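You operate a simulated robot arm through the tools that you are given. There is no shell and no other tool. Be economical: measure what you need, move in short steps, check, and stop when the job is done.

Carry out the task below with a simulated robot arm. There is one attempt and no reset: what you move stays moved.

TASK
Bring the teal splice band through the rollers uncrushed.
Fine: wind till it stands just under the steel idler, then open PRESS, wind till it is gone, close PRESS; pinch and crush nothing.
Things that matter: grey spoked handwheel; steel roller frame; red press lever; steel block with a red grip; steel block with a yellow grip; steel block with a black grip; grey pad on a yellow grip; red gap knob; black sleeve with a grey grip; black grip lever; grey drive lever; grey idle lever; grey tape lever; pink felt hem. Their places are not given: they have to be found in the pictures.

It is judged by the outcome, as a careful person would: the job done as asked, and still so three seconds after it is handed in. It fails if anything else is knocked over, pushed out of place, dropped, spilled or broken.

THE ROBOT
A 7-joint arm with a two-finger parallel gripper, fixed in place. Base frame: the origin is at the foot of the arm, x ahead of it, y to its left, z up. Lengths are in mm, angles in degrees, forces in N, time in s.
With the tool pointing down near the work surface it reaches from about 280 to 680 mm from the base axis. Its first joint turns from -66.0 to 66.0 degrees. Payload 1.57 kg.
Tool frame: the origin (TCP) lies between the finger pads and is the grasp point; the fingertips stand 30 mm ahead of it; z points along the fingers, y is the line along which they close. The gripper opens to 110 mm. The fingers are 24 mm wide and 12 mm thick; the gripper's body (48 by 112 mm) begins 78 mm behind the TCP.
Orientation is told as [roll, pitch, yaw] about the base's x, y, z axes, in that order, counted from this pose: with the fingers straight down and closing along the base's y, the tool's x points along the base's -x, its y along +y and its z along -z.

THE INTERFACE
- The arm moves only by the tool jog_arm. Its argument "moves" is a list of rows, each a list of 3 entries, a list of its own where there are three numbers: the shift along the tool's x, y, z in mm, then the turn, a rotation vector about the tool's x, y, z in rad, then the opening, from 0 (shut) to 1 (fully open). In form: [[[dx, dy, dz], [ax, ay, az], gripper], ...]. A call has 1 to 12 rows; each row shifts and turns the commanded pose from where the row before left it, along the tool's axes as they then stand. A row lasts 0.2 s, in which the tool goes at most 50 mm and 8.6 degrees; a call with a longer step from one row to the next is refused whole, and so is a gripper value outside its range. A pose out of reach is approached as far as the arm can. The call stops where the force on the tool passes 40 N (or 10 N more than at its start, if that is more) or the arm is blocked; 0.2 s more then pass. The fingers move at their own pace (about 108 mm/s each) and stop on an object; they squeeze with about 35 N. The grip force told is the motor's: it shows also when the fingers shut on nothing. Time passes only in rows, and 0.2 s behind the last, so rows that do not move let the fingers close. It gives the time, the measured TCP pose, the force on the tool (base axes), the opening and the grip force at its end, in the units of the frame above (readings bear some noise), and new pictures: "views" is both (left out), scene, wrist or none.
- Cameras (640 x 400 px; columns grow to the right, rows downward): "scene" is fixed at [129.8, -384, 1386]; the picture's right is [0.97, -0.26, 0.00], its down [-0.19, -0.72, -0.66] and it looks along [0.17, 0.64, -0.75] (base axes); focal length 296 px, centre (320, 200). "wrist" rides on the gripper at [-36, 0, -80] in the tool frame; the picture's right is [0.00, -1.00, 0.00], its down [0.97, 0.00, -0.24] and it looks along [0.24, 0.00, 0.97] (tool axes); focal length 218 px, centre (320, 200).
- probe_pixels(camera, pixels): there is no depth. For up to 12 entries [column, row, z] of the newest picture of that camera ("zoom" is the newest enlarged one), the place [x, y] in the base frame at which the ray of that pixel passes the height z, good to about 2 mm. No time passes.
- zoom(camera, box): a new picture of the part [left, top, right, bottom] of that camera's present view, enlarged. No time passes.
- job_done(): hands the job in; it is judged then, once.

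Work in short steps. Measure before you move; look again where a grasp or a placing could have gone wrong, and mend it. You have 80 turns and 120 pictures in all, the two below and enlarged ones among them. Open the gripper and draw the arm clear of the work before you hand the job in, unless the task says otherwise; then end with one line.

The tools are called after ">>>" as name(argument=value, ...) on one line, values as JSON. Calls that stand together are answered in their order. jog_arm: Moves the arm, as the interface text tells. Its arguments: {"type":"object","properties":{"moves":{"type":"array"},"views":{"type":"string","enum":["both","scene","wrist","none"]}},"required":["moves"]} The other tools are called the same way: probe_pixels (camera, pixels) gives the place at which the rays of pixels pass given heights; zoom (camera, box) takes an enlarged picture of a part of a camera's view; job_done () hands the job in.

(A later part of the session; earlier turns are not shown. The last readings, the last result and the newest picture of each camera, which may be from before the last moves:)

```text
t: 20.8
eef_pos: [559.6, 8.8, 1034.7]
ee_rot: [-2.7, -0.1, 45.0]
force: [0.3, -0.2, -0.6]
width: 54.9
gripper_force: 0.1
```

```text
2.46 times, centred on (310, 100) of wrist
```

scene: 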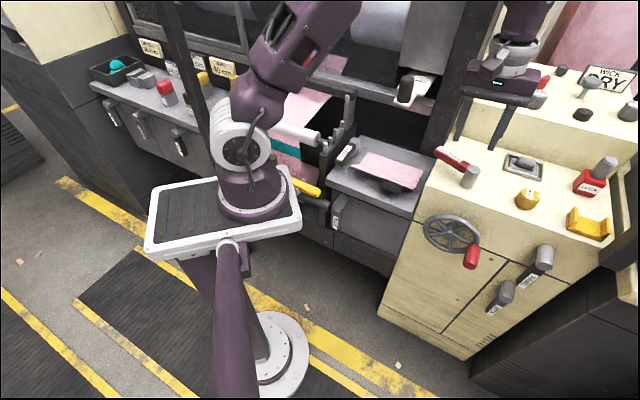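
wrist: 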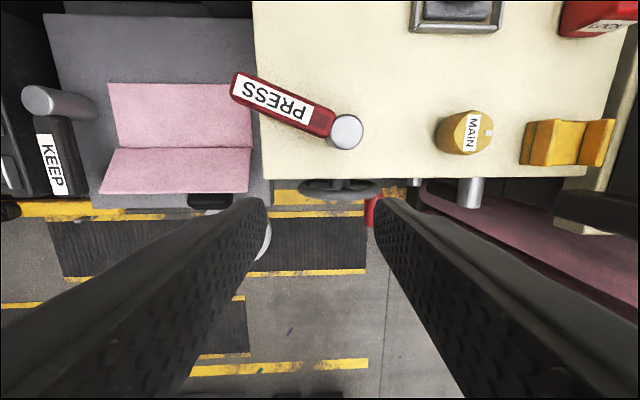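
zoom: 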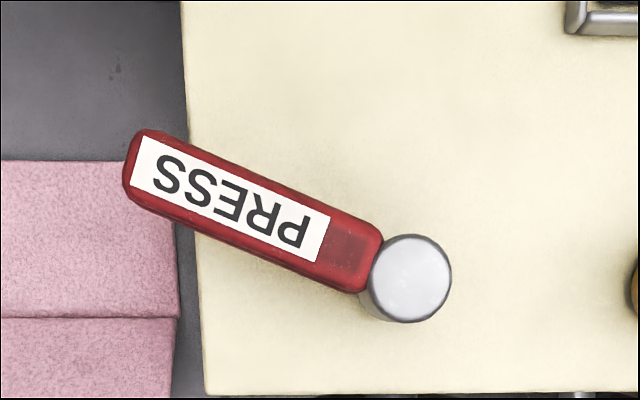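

Measure the bar's height by stereo.

>>> probe_pixels(camera="wrist", pixels=[[237, 84, 910], [237, 84, 900], [237, 84, 890], [330, 122, 910], [330, 122, 900], [347, 130, 910], [285, 104, 900], [268, 97, 900]])

>>> zoom(camera="scene", box=[420, 130, 490, 200])

>>> probe_pixels(camera="zoom", pixels=[[170, 100, 900], [170, 100, 890]])

```text
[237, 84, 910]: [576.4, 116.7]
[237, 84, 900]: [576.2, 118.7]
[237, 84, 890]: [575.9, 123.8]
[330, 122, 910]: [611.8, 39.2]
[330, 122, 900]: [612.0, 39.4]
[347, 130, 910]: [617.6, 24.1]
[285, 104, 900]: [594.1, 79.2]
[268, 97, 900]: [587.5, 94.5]
```

```text
5.71 times, centred on (455, 165) of scene
```

zoom: 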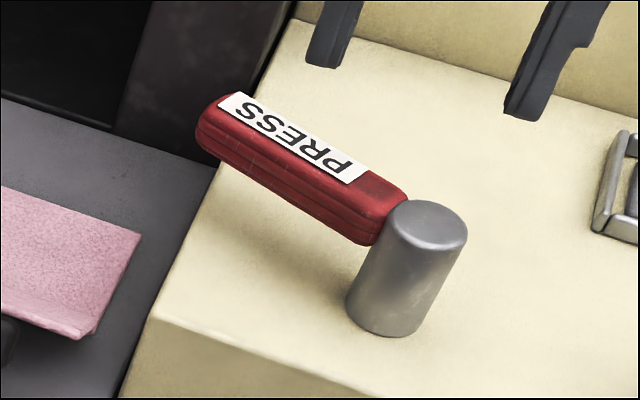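

```text
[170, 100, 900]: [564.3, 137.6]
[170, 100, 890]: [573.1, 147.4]
```

Bar: post (618,24), points along (-0.41,0.91), ~103 mm long, top ≈905. I come down in front of it with closed fingers.

>>> jog_arm(moves=[[[0, 0, 0], [-0.033, -0.033, 0], 0], [[-20, 19, 0], [0, 0, 0], 0], [[-21, 19, 0], [0, 0, 0], 0], [[0, 0, 45], [0, 0, 0], 0], [[0, 0, 45], [0, 0, 0], 0], [[0, 0, 25], [0, 0, 0], 0], [[0, 0, 18], [0, 0, 0], 0], [[0, 0, 0], [0, 0, 0], 0]])

>>> zoom(camera="scene", box=[410, 110, 500, 200])

```text
t: 22.6
eef_pos: [566.9, 63.5, 906.4]
ee_rot: [-0.9, -2.1, 45.0]
force: [-4.1, -0.9, 18.1]
width: 0.1
gripper_force: 21.2
```

scene: 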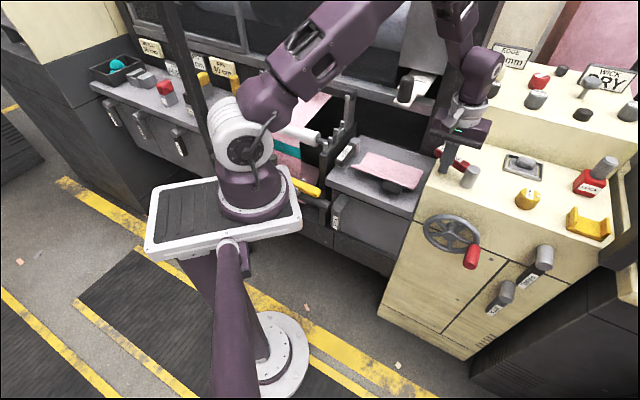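
wrist: 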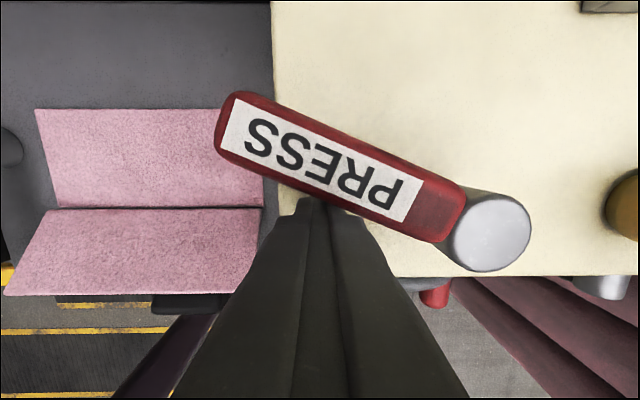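

```text
4.44 times, centred on (455, 155) of scene
```

zoom: 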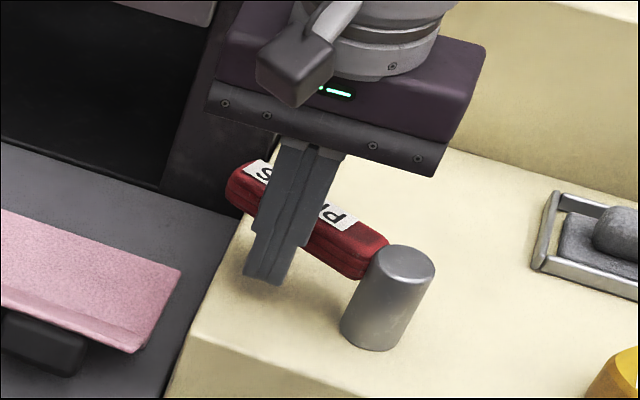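

Upward force 18 N: tips touch the cabinet top (~876). Lift 6 mm, then push the bar gently rearward.

>>> jog_arm(moves=[[[0, 0, -6], [0, 0, 0], 0], [[0, 0, 0], [0, 0, 0], 0]], views="none")

>>> jog_arm(moves=[[[-4.7, -1.8, 0], [0, 0, 0], 0], [[-4.7, -1.8, 0], [0, 0, 0], 0], [[-4.7, -1.8, 0], [0, 0, 0], 0], [[0, 0, 0], [0, 0, 0], 0]])

```text
t: 23.2
eef_pos: [566.3, 64.5, 909.6]
ee_rot: [-0.9, -1.8, 44.9]
force: [1.2, 0.1, -0.6]
width: 0.0
gripper_force: 21.5
```

```text
t: 24.2
eef_pos: [577.7, 69.8, 909.0]
ee_rot: [-0.8, -1.9, 44.9]
force: [-4.7, -2.9, -0.9]
width: 0.0
gripper_force: 21.5
```

scene: 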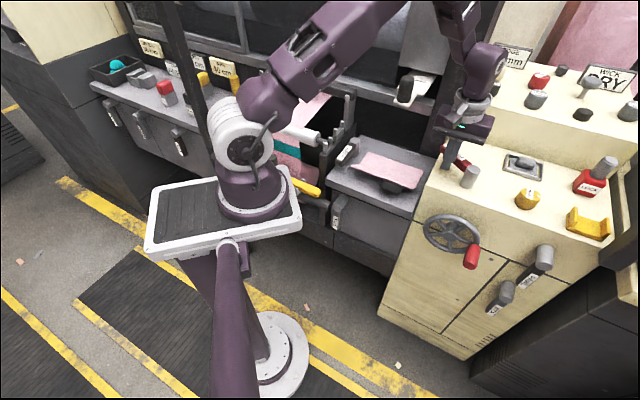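
wrist: 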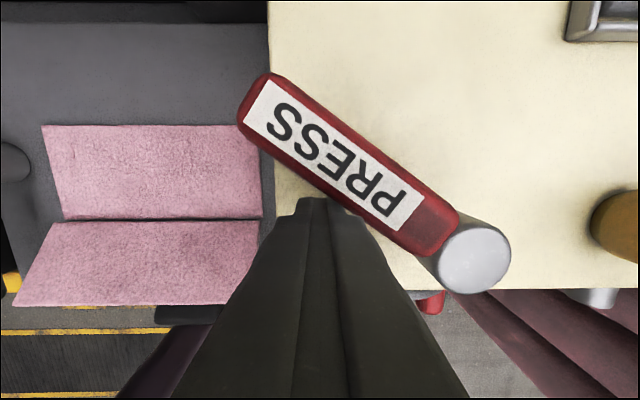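

The lever swings rearward with only ~5 N. Follow the arc further.

>>> jog_arm(moves=[[[-10.7, -1.9, 0], [0, 0, 0], 0], [[-9.9, -3.2, 0], [0, 0, 0], 0], [[-9.2, -5, 0], [0, 0, 0], 0], [[-8.2, -6.5, 0], [0, 0, 0], 0], [[0, 0, 0], [0, 0, 0], 0]])

>>> zoom(camera="scene", box=[250, 30, 370, 190])

```text
t: 25.4
eef_pos: [616.1, 88.9, 912.1]
ee_rot: [-0.8, -2.0, 44.9]
force: [-3.7, -0.4, -2.4]
width: 0.3
gripper_force: 21.5
```

scene: 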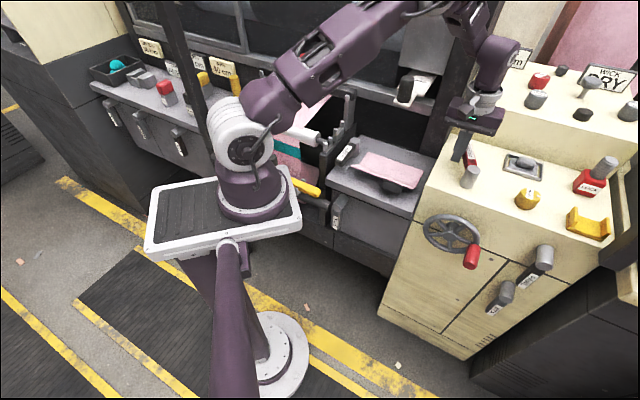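
wrist: 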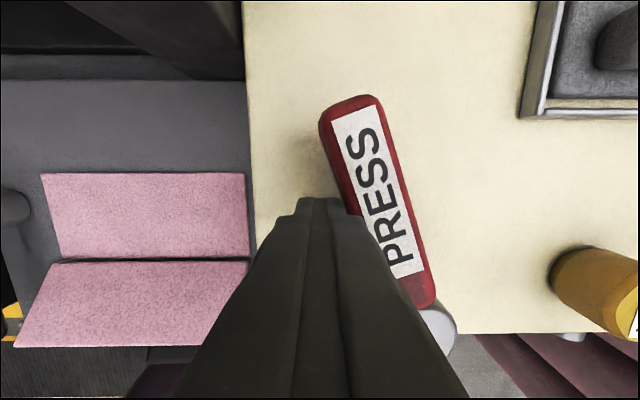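

```text
2.50 times, centred on (310, 110) of scene
```

zoom: 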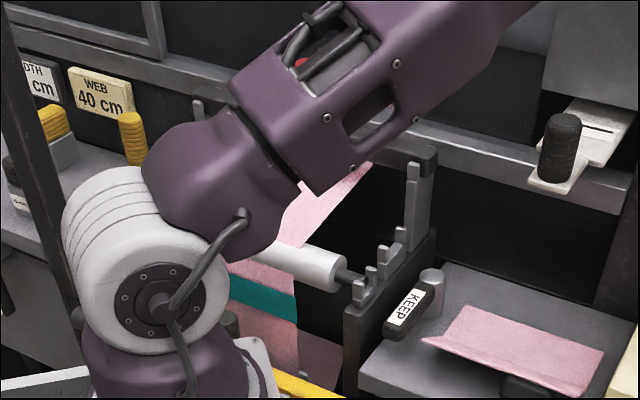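

Still swinging freely; follow on, watching for the stop.

>>> jog_arm(moves=[[[-7.4, -8.2, 0], [0, 0, 0], 0], [[-5.8, -9.3, 0], [0, 0, 0], 0], [[0, 0, 0], [0, 0, 0], 0]], views="wrist")

```text
t: 26.2
eef_pos: [637.8, 85.1, 911.7]
ee_rot: [-0.8, -1.9, 45.1]
force: [-2.8, 1.0, 0.1]
width: 0.0
gripper_force: 21.4
```

wrist: 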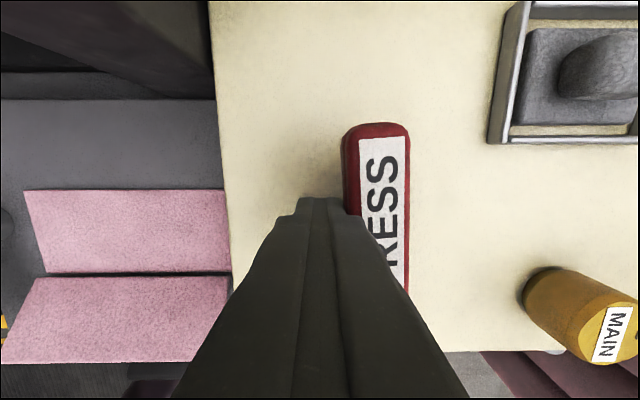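

>>> jog_arm(moves=[[[-4.1, -10.2, 0], [0, 0, 0], 0], [[-2.3, -10.7, 0], [0, 0, 0], 0], [[0, 0, 0], [0, 0, 0], 0]], views="wrist")

```text
t: 26.7
eef_pos: [644.7, 82.6, 911.5]
ee_rot: [0.1, -1.4, 45.0]
force: [-11.1, 5.3, 6.7]
width: 0.1
gripper_force: 21.1
stopped in row 2: the force on the tool passed its limit (the readings are from after the stop); the commanded pose is now the measured one
```

wrist: 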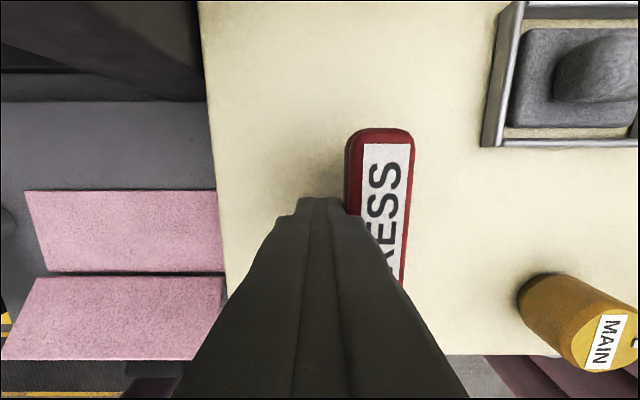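

Reached the stop: PRESS fully swung. Back off and raise, then check that it stays and that the band hasn't moved.

>>> jog_arm(moves=[[[0, 15, 0], [0, 0, 0], 0], [[0, 10, -20], [0, 0, 0], 0], [[0, 0, -45], [0, 0, 0], 0.3], [[20, 0, -40], [0, 0, 0], 0.5], [[40, -10, -20], [0, 0, 0], 0.5], [[40, -10, 0], [0, 0, 0], 0.5], [[40, -10, 0], [0, 0, 0], 0.5], [[40, -10, 0], [0, 0, 0], 0.5], [[40, -10, 0], [0, 0, 0], 0.5]])

>>> zoom(camera="scene", box=[250, 30, 350, 190])

>>> zoom(camera="scene", box=[410, 110, 570, 290])

```text
t: 28.7
eef_pos: [506.5, -91.9, 1029.8]
ee_rot: [0.0, -1.4, 44.9]
force: [0.1, 0.1, -0.2]
width: 54.8
gripper_force: 0.1
```

scene: 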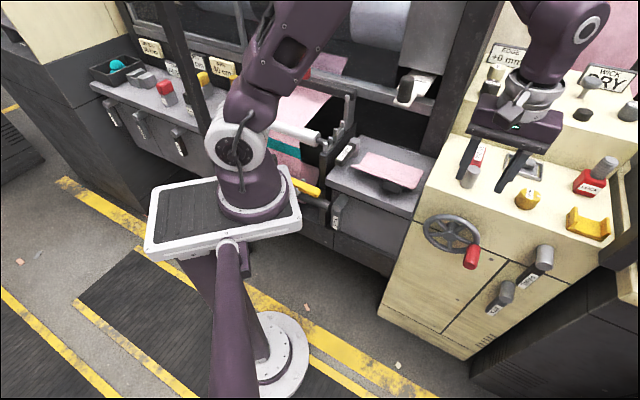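
wrist: 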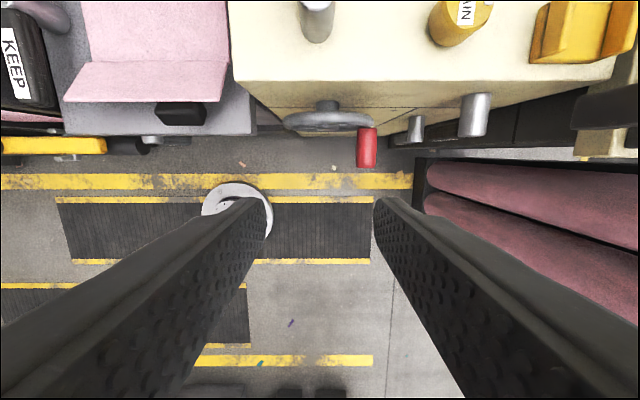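

```text
2.50 times, centred on (300, 110) of scene
```

zoom: 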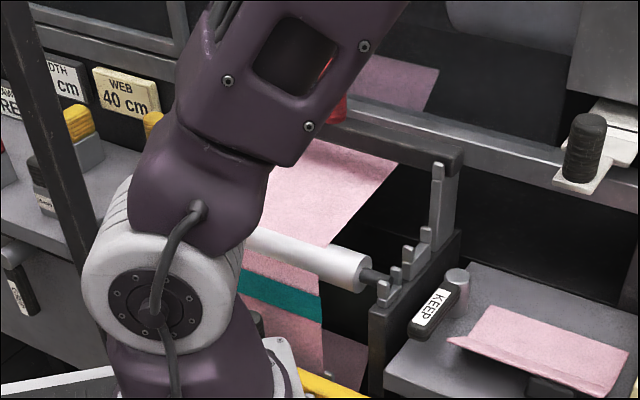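

```text
2.22 times, centred on (490, 200) of scene
```

zoom: 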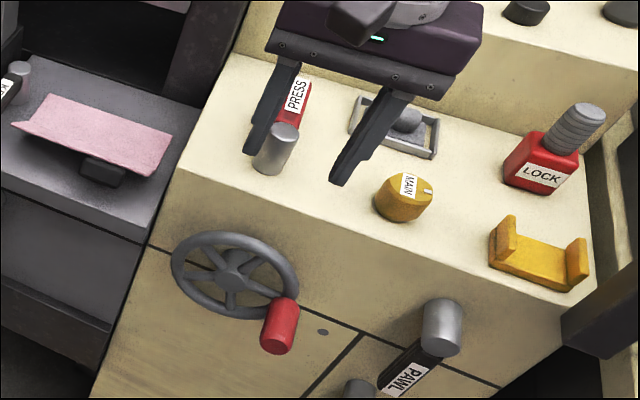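

PRESS stays open, band unchanged. Return in front of the handle.

>>> jog_arm(moves=[[[0, -37, 0], [0, -0.09, 0], 0.5], [[0, -37, 0], [0, -0.09, 0], 0.5], [[10.6, 0, 35], [0, 0, 0], 0.5], [[10.6, 0, 35], [0, 0, 0], 0.5], [[10.6, 0, 35], [0, 0, 0], 0.5], [[10.6, 0, 35], [0, 0, 0], 0.5], [[10.6, 0, 35], [0, 0, 0], 0.5], [[10.6, 0, 35], [0, 0, 0], 0.5], [[10.6, 0, 35], [0, 0, 0], 0.5], [[10.6, 0, 35], [0, 0, 0], 0.5], [[0, 0, 0], [0, 0, 0], 0.5]], views="wrist")

```text
t: 31.1
eef_pos: [539.3, -166.3, 741.1]
ee_rot: [0.0, -11.6, 45.0]
force: [0.7, 0.2, 0.1]
width: 55.1
gripper_force: 0.0
```

wrist: 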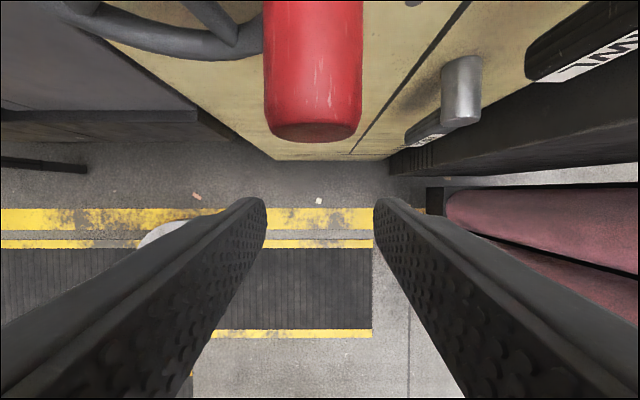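

>>> jog_arm(moves=[[[-35, 2, 8], [0, 0, 0], 0.5], [[-31, 1, 6], [0, 0, 0], 0.5], [[0, 0, 0], [0, 0, 0], 0.5], [[0, 0, 0], [0, 0, 0], 0], [[0, 0, 0], [0, 0, 0], 0], [[0, 0, 0], [0, 0, 0], 0]], views="none")

>>> zoom(camera="scene", box=[260, 110, 340, 190])

```text
t: 32.6
eef_pos: [587.6, -115.5, 739.5]
ee_rot: [-0.7, -11.8, 45.2]
force: [5.2, -3.9, -7.1]
width: 31.4
gripper_force: 40.3
stopped in row 6: the force on the tool passed its limit (the readings are from after the stop); the commanded pose is now the measured one
```

```text
5.00 times, centred on (300, 150) of scene
```

zoom: 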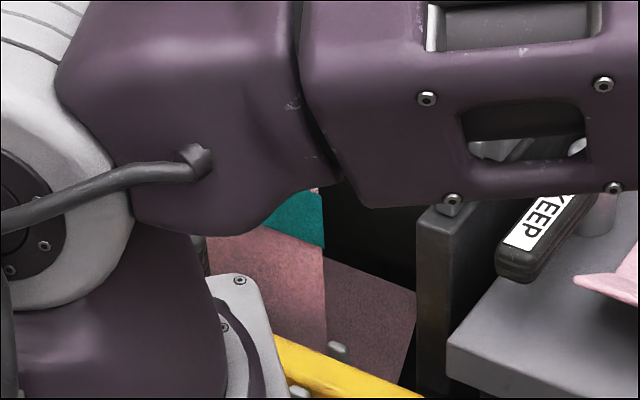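

Gripped, band unchanged. Continue clockwise with 6° steps.

>>> jog_arm(moves=[[[1.2, 2.9, 6], [0, 0, 0], 0], [[1.2, 2.9, 5.9], [0, 0, 0], 0], [[1.1, 3.5, 5.6], [0, 0, 0], 0], [[1.1, 4.1, 5.2], [0, 0, 0], 0], [[1, 4.6, 4.8], [0, 0, 0], 0], [[0.9, 5.1, 4.2], [0, 0, 0], 0]], views="wrist")

```text
t: 33.3
eef_pos: [587.8, -114.9, 727.9]
ee_rot: [-1.5, -12.1, 45.1]
force: [8.8, -1.6, -14.0]
width: 31.1
gripper_force: 40.1
stopped in row 3: the force on the tool passed its limit (the readings are from after the stop); the commanded pose is now the measured one
```

wrist: 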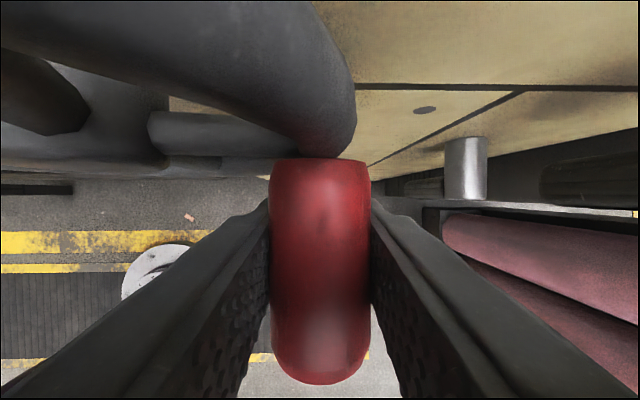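

The fingers seem to have slid down the handle rather than turning it. Check the wheel and band.

>>> zoom(camera="scene", box=[410, 190, 520, 280])

>>> zoom(camera="scene", box=[260, 110, 340, 190])

```text
4.44 times, centred on (465, 235) of scene
```

zoom: 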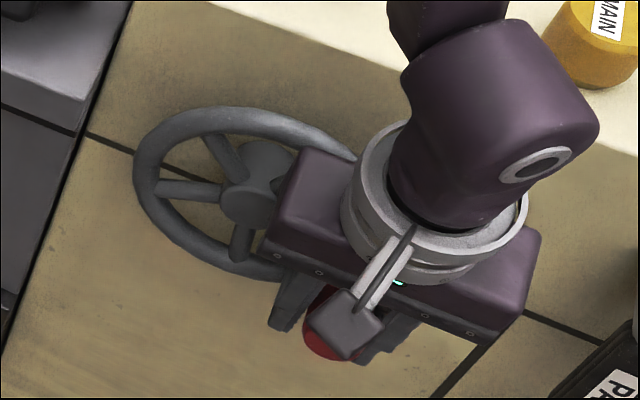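

```text
5.00 times, centred on (300, 150) of scene
```

zoom: 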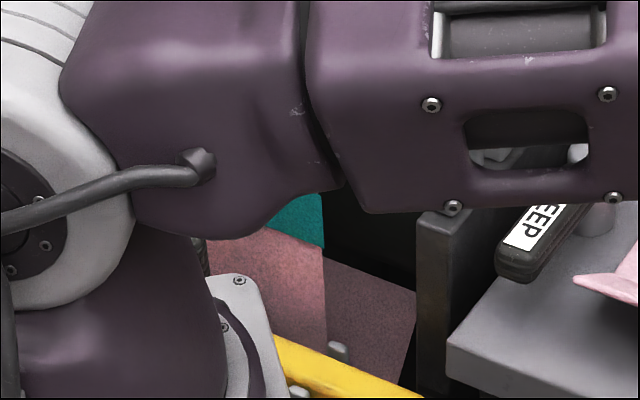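

The wheel did turn to ≈107° though the fingers slid ~11 mm below the handle axis. Re-centre: open slightly, rise 11 mm, regrip, then go on in slower steps.

>>> jog_arm(moves=[[[0, 0, 0], [0, 0, 0], 0.36], [[-1, 0, -6], [0, 0, 0], 0.36], [[-1.2, 0, -6], [0, 0, 0], 0.36], [[0, 0, 0], [0, 0, 0], 0], [[0, 0, 0], [0, 0, 0], 0]], views="none")

>>> jog_arm(moves=[[[0.6, 1, 3], [0, 0, 0], 0], [[0.6, 1.1, 3], [0, 0, 0], 0], [[0.6, 1.2, 3], [0, 0, 0], 0], [[0.6, 1.4, 3], [0, 0, 0], 0], [[0.6, 1.6, 2.9], [0, 0, 0], 0], [[0.6, 1.8, 2.8], [0, 0, 0], 0], [[0.5, 2, 2.7], [0, 0, 0], 0], [[0.5, 2.1, 2.6], [0, 0, 0], 0]], views="wrist")

```text
t: 34.5
eef_pos: [586.6, -115.3, 740.6]
ee_rot: [-1.5, -12.2, 45.1]
force: [4.9, -4.3, -8.5]
width: 31.0
gripper_force: 40.5
```

```text
t: 35.9
eef_pos: [584.1, -111.3, 723.7]
ee_rot: [-1.9, -12.2, 45.2]
force: [6.0, -5.4, -8.9]
width: 31.5
gripper_force: 40.3
stopped in row 7: the force on the tool passed its limit (the readings are from after the stop); the commanded pose is now the measured one
```

wrist: 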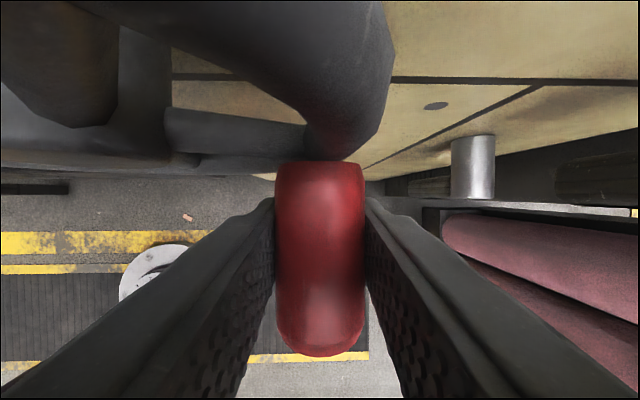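

Turning works (≈117°). Continue slowly.

>>> jog_arm(moves=[[[0.6, 1.7, 3], [0, 0, 0], 0], [[0.6, 1.8, 2.9], [0, 0, 0], 0], [[0.6, 2, 2.8], [0, 0, 0], 0], [[0.6, 2.1, 2.7], [0, 0, 0], 0], [[0.5, 2.3, 2.6], [0, 0, 0], 0], [[0.5, 2.4, 2.4], [0, 0, 0], 0], [[0.5, 2.5, 2.3], [0, 0, 0], 0], [[0.5, 2.7, 2.2], [0, 0, 0], 0], [[0.4, 2.8, 2.1], [0, 0, 0], 0], [[0.4, 2.9, 1.9], [0, 0, 0], 0], [[0.4, 3, 1.8], [0, 0, 0], 0], [[0.3, 3.1, 1.6], [0, 0, 0], 0]], views="wrist")

>>> zoom(camera="scene", box=[260, 110, 340, 190])

```text
t: 37.1
eef_pos: [579.8, -108.4, 711.8]
ee_rot: [-2.4, -12.5, 45.2]
force: [6.2, -3.2, -13.4]
width: 31.7
gripper_force: 39.5
stopped in row 5: the force on the tool passed its limit (the readings are from after the stop); the commanded pose is now the measured one
```

wrist: 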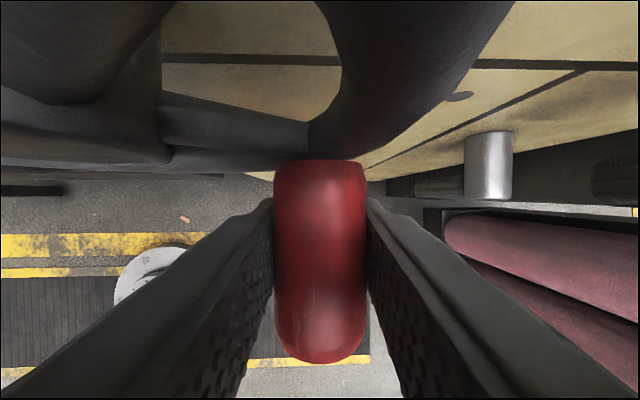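

```text
5.00 times, centred on (300, 150) of scene
```

zoom: 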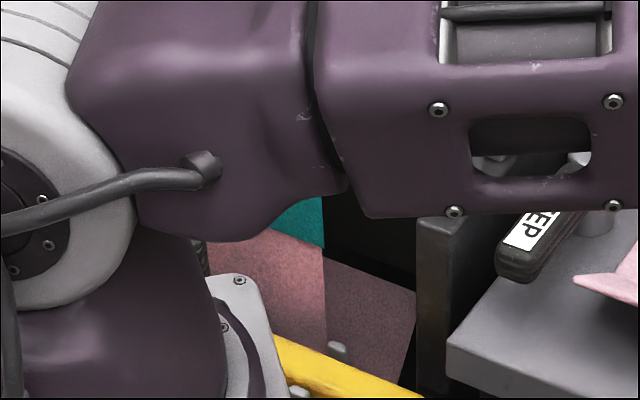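

Progress to ≈127°. Re-centre on the handle and continue in one call.

>>> jog_arm(moves=[[[0, 0, 0], [0, 0, 0], 0.36], [[-1.5, 0, -7], [0.03, 0, 0], 0.36], [[0, 0, 0], [0, 0, 0], 0], [[0, 0, 0], [0, 0, 0], 0], [[0.5, 2.2, 2.6], [0, 0, 0], 0], [[0.5, 2.3, 2.5], [0, 0, 0], 0], [[0.5, 2.4, 2.4], [0, 0, 0], 0], [[0.5, 2.5, 2.3], [0, 0, 0], 0], [[0.5, 2.6, 2.2], [0, 0, 0], 0], [[0.4, 2.7, 2.1], [0, 0, 0], 0], [[0.4, 2.8, 2], [0, 0, 0], 0], [[0.4, 2.9, 1.9], [0, 0, 0], 0]], views="none")

>>> jog_arm(moves=[[[0.4, 2.9, 1.9], [0, 0, 0], 0], [[0.4, 3, 1.8], [0, 0, 0], 0], [[0.4, 3.1, 1.7], [0, 0, 0], 0], [[0.3, 3.2, 1.5], [0, 0, 0], 0], [[0.3, 3.2, 1.4], [0, 0, 0], 0], [[0.3, 3.3, 1.2], [0, 0, 0], 0], [[0.2, 3.3, 1.1], [0, 0, 0], 0], [[0.2, 3.4, 1], [0, 0, 0], 0]], views="wrist")

```text
t: 39.1
eef_pos: [574.4, -101.8, 706.7]
ee_rot: [-4.5, -12.5, 45.3]
force: [8.4, -5.3, -12.1]
width: 31.5
gripper_force: 40.2
stopped in row 9: the force on the tool passed its limit (the readings are from after the stop); the commanded pose is now the measured one
```

```text
t: 40.9
eef_pos: [557.9, -86.5, 694.0]
ee_rot: [-4.5, -12.5, 45.1]
force: [10.3, -9.3, -3.3]
width: 31.4
gripper_force: 39.9
```

wrist: 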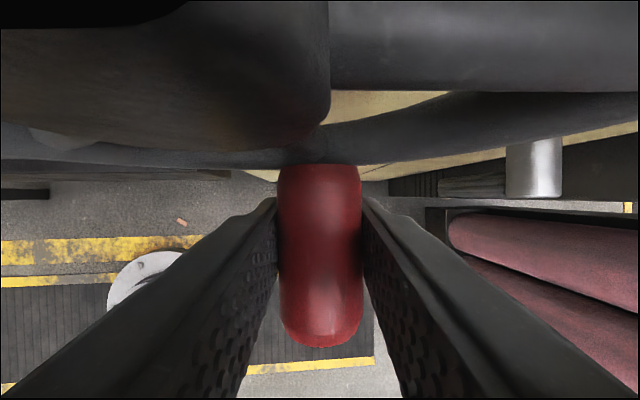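

Handle at ≈162°, centred. Continue through the bottom.

>>> jog_arm(moves=[[[0.2, 4.3, 1.2], [0, 0, 0], 0], [[0.2, 4.4, 0.9], [0, 0, 0], 0], [[0.1, 4.4, 0.6], [0, 0, 0], 0], [[0, 4.5, 0.3], [0, 0, 0], 0], [[0, 4.5, 0], [0, 0, 0], 0], [[0, 4.5, -0.3], [0, 0, 0], 0], [[-0.1, 4.4, -0.6], [0, 0, 0], 0], [[-0.2, 4.4, -0.9], [0, 0, 0], 0]], views="wrist")

>>> zoom(camera="scene", box=[260, 80, 340, 190])

```text
t: 42.7
eef_pos: [533.5, -60.4, 689.6]
ee_rot: [-4.3, -12.7, 45.1]
force: [11.7, -12.5, -7.7]
width: 31.1
gripper_force: 39.8
```

wrist: 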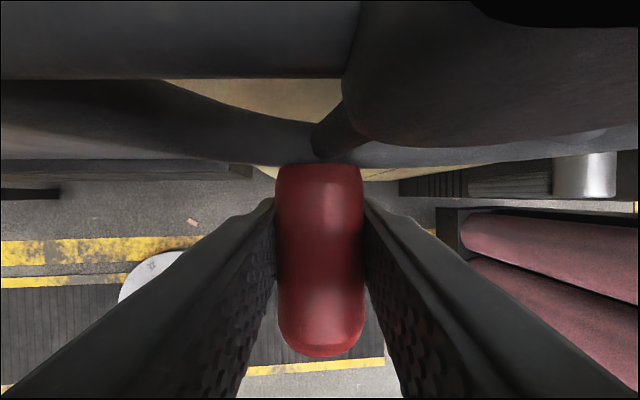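

```text
3.64 times, centred on (300, 135) of scene
```

zoom: 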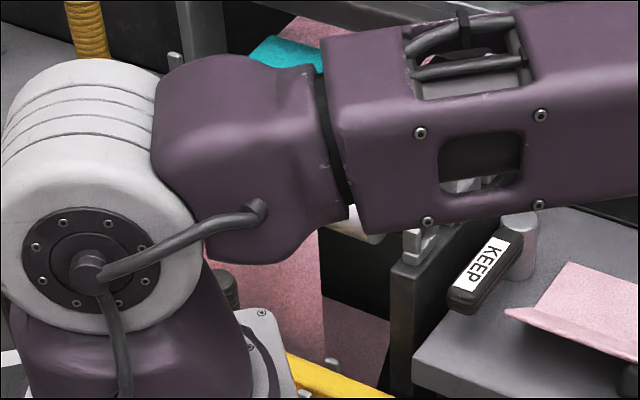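

The band has passed beyond the idler (now scene ≈(292,94)), uncrushed with PRESS open. Continue winding up the left side.

>>> jog_arm(moves=[[[-0.2, 4.3, -1.1], [0, 0, 0], 0], [[-0.3, 4.2, -1.4], [0, 0, 0], 0], [[-0.4, 4.1, -1.7], [0, 0, 0], 0], [[-0.4, 4, -2], [0, 0, 0], 0], [[-0.5, 3.9, -2.3], [0, 0, 0], 0], [[-0.5, 3.7, -2.5], [0, 0, 0], 0], [[-0.6, 3.5, -2.8], [0, 0, 0], 0], [[-0.6, 3.3, -3], [0, 0, 0], 0], [[-0.7, 3.1, -3.2], [0, 0, 0], 0], [[-0.7, 2.8, -3.4], [0, 0, 0], 0]], views="wrist")

```text
t: 44.9
eef_pos: [506.8, -33.6, 711.2]
ee_rot: [-4.4, -12.5, 45.0]
force: [8.2, -22.1, -1.2]
width: 31.8
gripper_force: 40.8
```

wrist: 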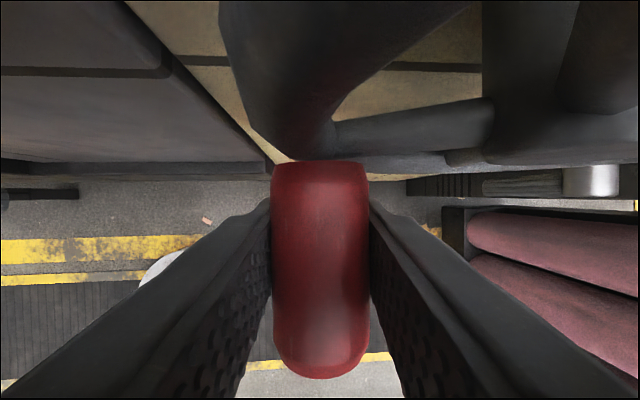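

Smooth to ≈237°. Continue up the left side.

>>> jog_arm(moves=[[[-0.8, 2.2, -4], [0, 0, 0], 0], [[-0.8, 2, -4], [0, 0, 0], 0], [[-0.8, 1.8, -4], [0, 0, 0], 0], [[-0.8, 1.5, -4.2], [0, 0, 0], 0], [[-0.8, 1.2, -4.2], [0, 0, 0], 0], [[-0.8, 0.9, -4.2], [0, 0, 0], 0], [[-0.8, 0.6, -4.2], [0, 0, 0], 0], [[-0.8, 0.3, -4.2], [0, 0, 0], 0], [[-0.8, 0, -4.2], [0, 0, 0], 0], [[-0.8, -0.3, -4.2], [0, 0, 0], 0]], views="wrist")

>>> zoom(camera="scene", box=[260, 40, 380, 190])

```text
t: 45.8
eef_pos: [503.4, -28.9, 722.0]
ee_rot: [-4.8, -12.6, 45.2]
force: [3.2, -4.7, 0.2]
width: 31.2
gripper_force: 40.1
stopped in row 4: the force on the tool passed its limit (the readings are from after the stop); the commanded pose is now the measured one
```

wrist: 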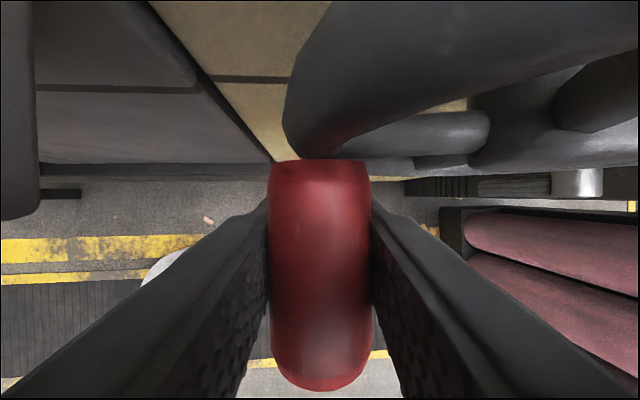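

```text
2.67 times, centred on (320, 115) of scene
```

zoom: 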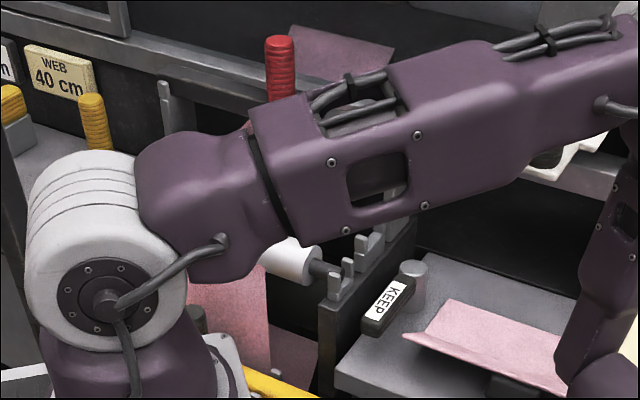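

≈250°. Re-centre upward on the handle and continue up.

>>> jog_arm(moves=[[[0, 0, 0], [0, 0, 0], 0.36], [[-1.6, 0, -8], [-0.03, 0, 0], 0.36], [[-1.6, 0, -8], [-0.03, 0, 0], 0.36], [[0, 0, 0], [0, 0, 0], 0], [[0, 0, 0], [0, 0, 0], 0], [[-0.6, 1.1, -3.2], [0, 0, 0], 0], [[-0.6, 0.9, -3.3], [0, 0, 0], 0], [[-0.7, 0.7, -3.4], [0, 0, 0], 0], [[-0.7, 0.5, -3.4], [0, 0, 0], 0], [[-0.7, 0.3, -3.4], [0, 0, 0], 0], [[-0.7, 0.1, -3.4], [0, 0, 0], 0]], views="none")

>>> jog_arm(moves=[[[-0.7, 0.3, -3.4], [0, 0, 0], 0], [[-0.7, 0.1, -3.4], [0, 0, 0], 0], [[-0.7, 0, -3.4], [0, 0, 0], 0], [[-0.7, -0.3, -3.4], [0, 0, 0], 0], [[-0.7, -0.5, -3.4], [0, 0, 0], 0], [[-0.7, -0.6, -3.4], [0, 0, 0], 0]], views="wrist")

```text
t: 48.2
eef_pos: [501.2, -27.6, 758.9]
ee_rot: [-1.3, -12.5, 44.9]
force: [16.4, -26.1, -13.8]
width: 31.7
gripper_force: 40.4
```

```text
t: 48.8
eef_pos: [500.7, -27.4, 766.7]
ee_rot: [-1.5, -12.6, 45.0]
force: [3.7, -3.6, -4.0]
width: 31.3
gripper_force: 40.3
stopped in row 2: the force on the tool passed its limit (the readings are from after the stop); the commanded pose is now the measured one
```

wrist: 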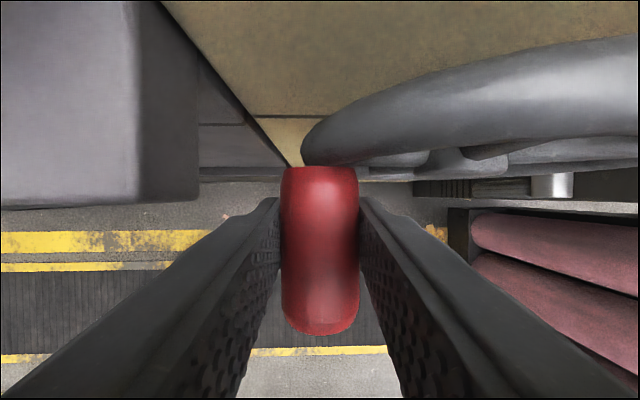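

≈272°. Re-centre down, then on over the upper left with lateral help.

>>> jog_arm(moves=[[[0, 0, 0], [0, 0, 0], 0.36], [[1.4, 0, 7], [-0.02, 0, 0], 0.36], [[0, 0, 0], [0, 0, 0], 0], [[0, 0, 0], [0, 0, 0], 0], [[-0.7, -0.5, -3.6], [0, 0, 0], 0], [[-0.7, -0.7, -3.6], [0, 0, 0], 0], [[-0.7, -1, -3.6], [0, 0, 0], 0], [[-0.7, -1.3, -3.5], [0, 0, 0], 0], [[-0.7, -1.5, -3.4], [0, 0, 0], 0], [[-0.7, -1.7, -3.3], [0, 0, 0], 0], [[-0.6, -2, -3.2], [0, 0, 0], 0], [[-0.6, -2.1, -3.1], [0, 0, 0], 0]], views="wrist")

>>> zoom(camera="scene", box=[260, 40, 380, 190])

```text
t: 51.4
eef_pos: [506.5, -32.3, 786.4]
ee_rot: [-0.1, -12.5, 45.0]
force: [-14.5, 31.6, 7.8]
width: 31.2
gripper_force: 39.8
```

wrist: 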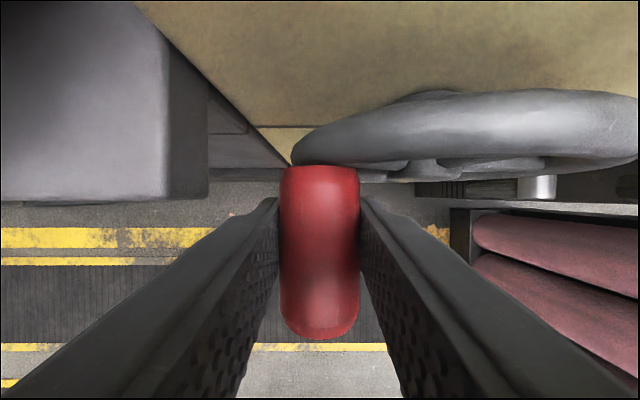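

```text
2.67 times, centred on (320, 115) of scene
```

zoom: 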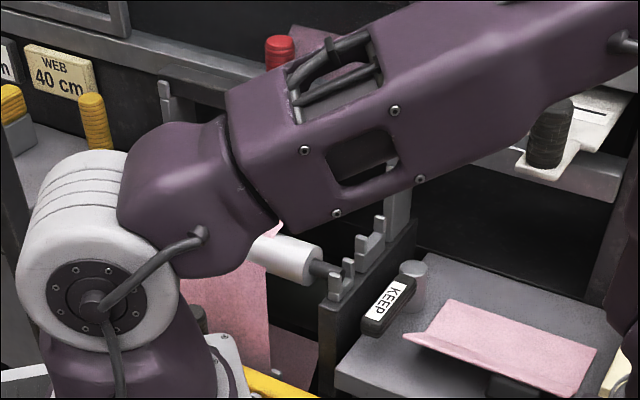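

≈296°, the third station passed. Release and retract to see whether the band is gone.

>>> jog_arm(moves=[[[0, 0, 0], [0, 0, 0], 0.36], [[0, 0, 0], [0, 0, 0], 0.5], [[30, 0, 0], [0, 0, 0], 0.5], [[35, 0, -8], [0, 0, 0], 0.5], [[0, 0, -40], [0, 0, 0], 0.5], [[0, -20, -40], [0, 0, 0], 0.5], [[0, -20, -40], [0, 0.1, 0], 0.5], [[0, -20, -40], [0, 0.1, 0], 0.5], [[0, -20, -40], [0, 0, 0], 0.5], [[0, -20, -40], [0, 0, 0], 0.5], [[0, 0, -10], [0, 0, 0], 0.5]])

>>> zoom(camera="scene", box=[250, 30, 370, 190])

>>> zoom(camera="scene", box=[410, 130, 530, 270])

```text
t: 53.8
eef_pos: [506.3, -175.5, 1028.8]
ee_rot: [-0.3, -1.1, 44.8]
force: [-0.1, 0.2, -0.1]
width: 55.0
gripper_force: 0.1
```

scene: 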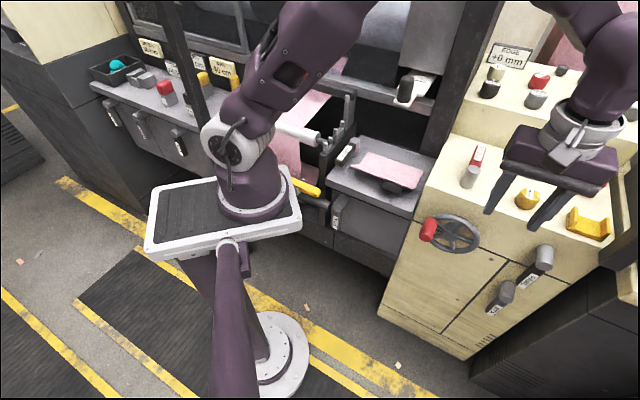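
wrist: 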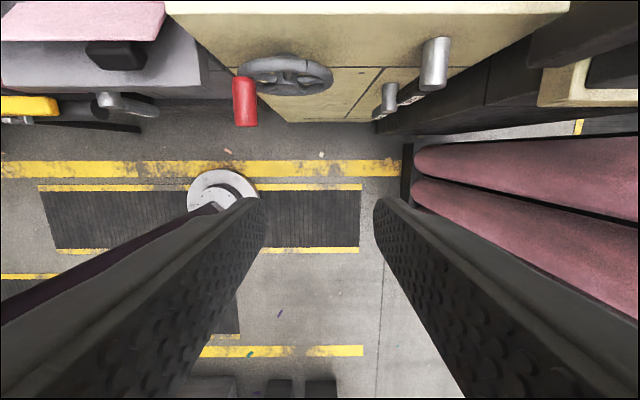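

```text
2.50 times, centred on (310, 110) of scene
```

zoom: 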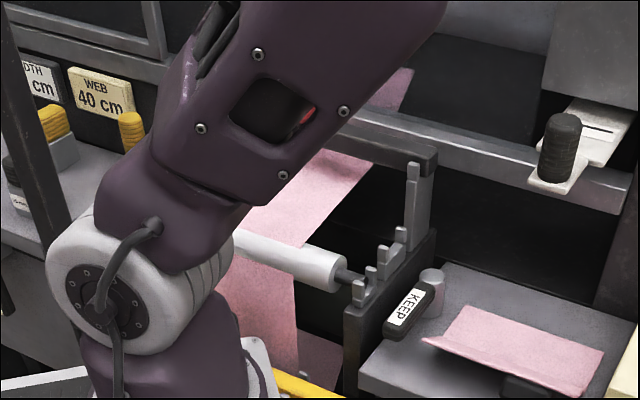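

```text
2.86 times, centred on (470, 200) of scene
```

zoom: 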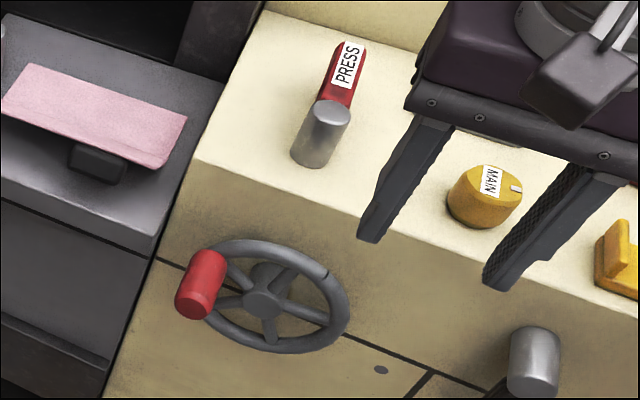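

The band is off the visible part; move the arm to the earlier clear pose to see the top section too.

>>> jog_arm(moves=[[[10, 25, -30], [0, 0, 0], 0.5], [[10, 25, -30], [0, 0, 0], 0.5], [[10, 26, -30], [0, 0, 0], 0.5], [[20, 20, 0], [0, 0, 0], 0.5]], views="scene")

>>> zoom(camera="scene", box=[250, 30, 370, 190])

```text
t: 54.8
eef_pos: [398.7, -142.5, 1118.5]
ee_rot: [-0.3, -1.1, 44.9]
force: [0.9, -1.3, 0.5]
width: 54.9
gripper_force: 0.0
```

scene: 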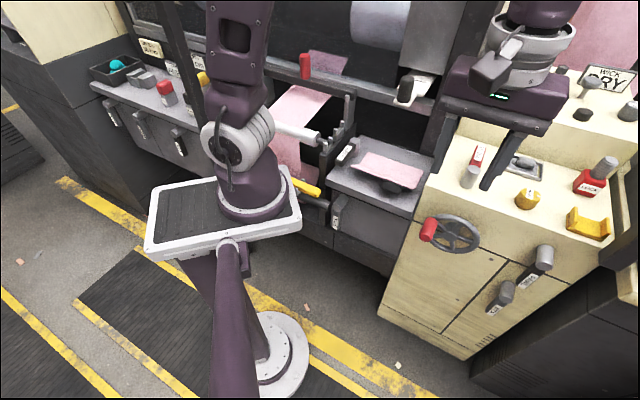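

```text
2.50 times, centred on (310, 110) of scene
```

zoom: 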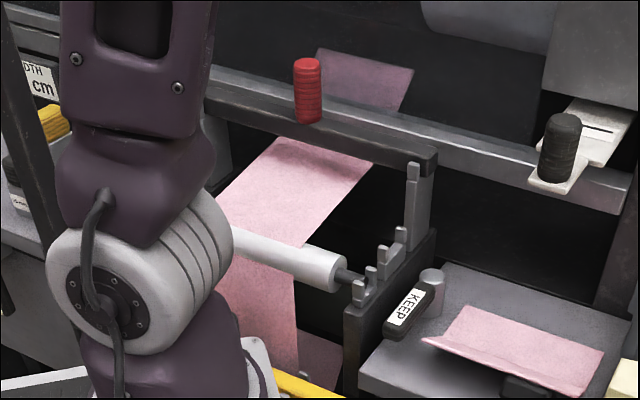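

No teal visible, but the band could sit hidden behind the cross beam, so I'll wind one more station for certainty. Move above the handle (≈ (502,-33,783)).

>>> jog_arm(moves=[[[-30, 0.9, 31.6], [0, 0.019, 0], 0.5], [[-30, 0.9, 31.6], [0, 0, 0], 0.5], [[-30, 0.9, 31.6], [0, 0, 0], 0.5], [[-30, 0.9, 31.6], [0, 0, 0], 0.5], [[-30, 0.9, 31.6], [0, 0, 0], 0.5], [[0, 0, 40], [0, 0, 0], 0.5], [[0, 0, 30], [0, 0, 0], 0.5], [[0, 0, 0], [0, 0, 0], 0.5]], views="wrist")

```text
t: 56.6
eef_pos: [507.5, -34.6, 886.8]
ee_rot: [-0.3, 0.0, 44.8]
force: [0.8, -0.4, -0.3]
width: 55.0
gripper_force: 0.0
```

wrist: 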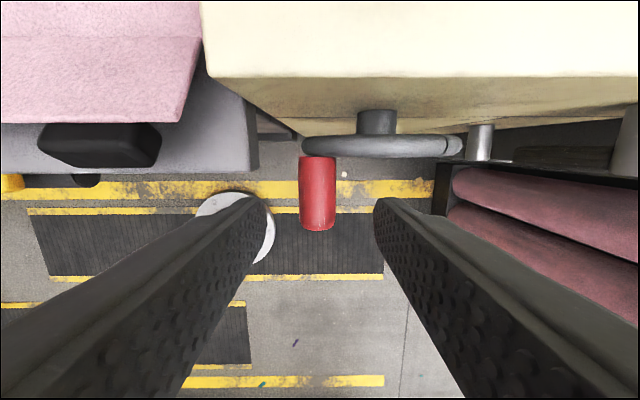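

Descend onto the handle and grip.

>>> jog_arm(moves=[[[2, 0, 35], [0, 0, 0], 0.5], [[2, 0, 35], [0, 0, 0], 0.5], [[0, 1, 33], [0, 0, 0], 0.5], [[0, 0, 0], [0, 0, 0], 0], [[0, 0, 0], [0, 0, 0], 0], [[0, 0, 0], [0, 0, 0], 0]], views="none")

>>> jog_arm(moves=[[[0, -1.8, -3.6], [0, 0, 0], 0], [[0, -2.1, -3.4], [0, 0, 0], 0], [[0, -2.2, -3.3], [0, 0, 0], 0], [[0, -2.5, -3.2], [0, 0, 0], 0], [[0, -2.7, -3], [0, 0, 0], 0], [[0, -2.8, -2.8], [0, 0, 0], 0], [[0, -3, -2.6], [0, 0, 0], 0], [[0, -3.2, -2.4], [0, 0, 0], 0], [[0, -3.3, -2.2], [0, 0, 0], 0], [[0, -3.5, -2], [0, 0, 0], 0], [[0, -3.6, -1.7], [0, 0, 0], 0], [[0, -3.7, -1.5], [0, 0, 0], 0]], views="wrist")

```text
t: 58.0
eef_pos: [500.9, -36.0, 785.5]
ee_rot: [-0.5, 0.0, 44.8]
force: [10.5, -16.6, -6.8]
width: 31.5
gripper_force: 39.8
```

```text
t: 59.6
eef_pos: [512.1, -45.2, 806.6]
ee_rot: [0.2, 0.2, 44.9]
force: [-7.6, 3.1, 13.5]
width: 31.1
gripper_force: 40.4
stopped in row 7: the force on the tool passed its limit (the readings are from after the stop); the commanded pose is now the measured one
```

wrist: 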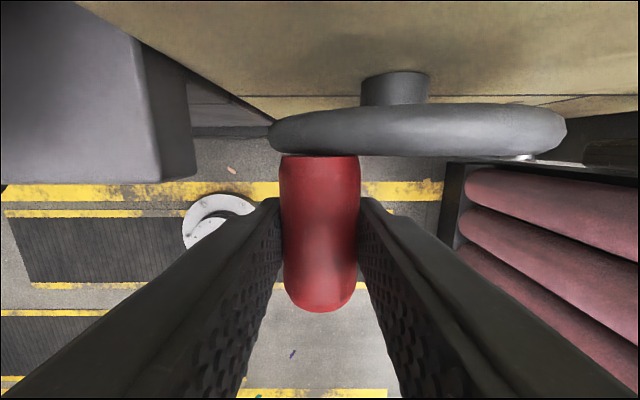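

≈319°; continue.

>>> jog_arm(moves=[[[0, -3, -2.4], [0, 0, 0], 0], [[0, -3.2, -2.2], [0, 0, 0], 0], [[0, -3.3, -2], [0, 0, 0], 0], [[0, -3.4, -1.8], [0, 0, 0], 0], [[0, -3.6, -1.6], [0, 0, 0], 0], [[0, -3.7, -1.4], [0, 0, 0], 0], [[0, -3.8, -1.2], [0, 0, 0], 0], [[0, -3.9, -1], [0, 0, 0], 0], [[0, -3.9, -0.7], [0, 0, 0], 0], [[0, -4, -0.4], [0, 0, 0], 0], [[0, -4, -0.1], [0, 0, 0], 0], [[0, -4, 0.1], [0, 0, 0], 0]], views="none")

>>> jog_arm(moves=[[[0, -4, 0.3], [0, 0, 0], 0], [[0, -4, 0.6], [0, 0, 0], 0], [[0, -3.9, 0.9], [0, 0, 0], 0], [[0, -3.9, 1.1], [0, 0, 0], 0], [[0, -3.8, 1.3], [0, 0, 0], 0], [[0, -3.7, 1.5], [0, 0, 0], 0], [[0, -3.6, 1.8], [0, 0, 0], 0]], views="wrist")

```text
t: 62.2
eef_pos: [543.6, -78.9, 822.6]
ee_rot: [0.0, 0.3, 44.8]
force: [-5.9, 7.5, 3.5]
width: 31.4
gripper_force: 40.4
```

```text
t: 63.8
eef_pos: [563.7, -97.4, 813.6]
ee_rot: [0.1, 0.2, 44.7]
force: [-7.2, 7.1, 4.2]
width: 31.5
gripper_force: 40.8
```

wrist: 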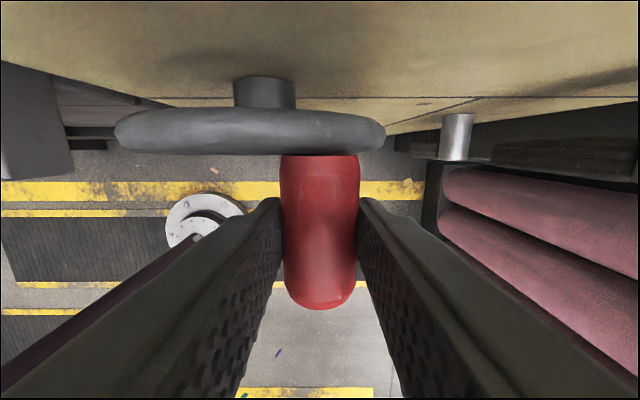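

One full turn plus ~30°. Release, lift straight up and take a clear look.

>>> jog_arm(moves=[[[0, 0, 0], [0, 0, 0], 0.36], [[0, 0, 0], [0, 0, 0], 0.5], [[0, 0, -40], [0, 0, 0], 0.5], [[0, 0, -45], [0, 0, 0], 0.5], [[0, 0, -45], [0, 0, 0], 0.5], [[25, 20, -40], [0, 0, 0], 0.3], [[25, 20, -30], [0, 0, 0], 0], [[25, 20, 0], [0, 0, 0], 0], [[25, 20, 0], [0, 0, 0], 0]], views="scene")

>>> zoom(camera="scene", box=[250, 30, 370, 190])

```text
refused: row 6 steps farther than a row can; nothing moved
```

```text
2.50 times, centred on (310, 110) of scene
```

zoom: 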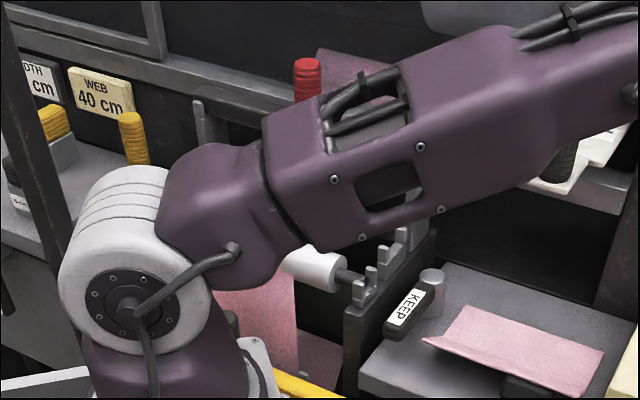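

>>> jog_arm(moves=[[[0, 0, 0], [0, 0, 0], 0.36], [[0, 0, 0], [0, 0, 0], 0.5], [[0, 0, -40], [0, 0, 0], 0.5], [[0, 0, -45], [0, 0, 0], 0.5], [[0, 0, -45], [0, 0, 0], 0.5], [[25, 20, -35], [0, 0, 0], 0.3], [[25, 20, -30], [0, 0, 0], 0], [[25, 20, -20], [0, 0, 0], 0], [[25, 20, -20], [0, 0, 0], 0], [[25, 20, 0], [0, 0, 0], 0]], views="scene")

>>> zoom(camera="scene", box=[250, 30, 370, 190])

```text
t: 66.0
eef_pos: [405.6, -114.3, 1049.4]
ee_rot: [0.1, 0.1, 44.8]
force: [0.1, 0.5, 0.6]
width: 0.2
gripper_force: 21.3
```

scene: 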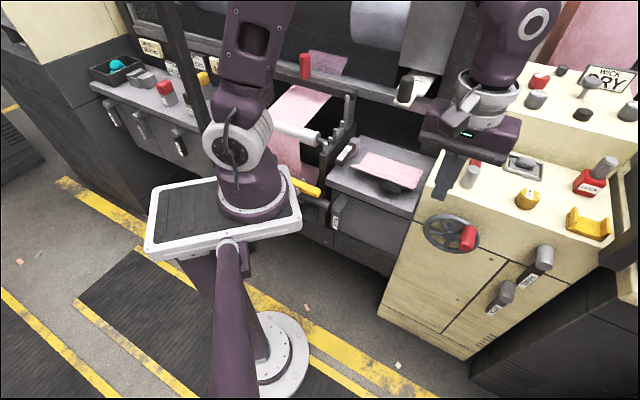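

```text
2.50 times, centred on (310, 110) of scene
```

zoom: 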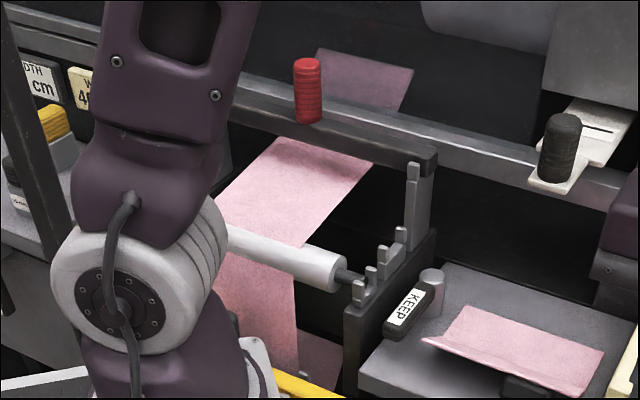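

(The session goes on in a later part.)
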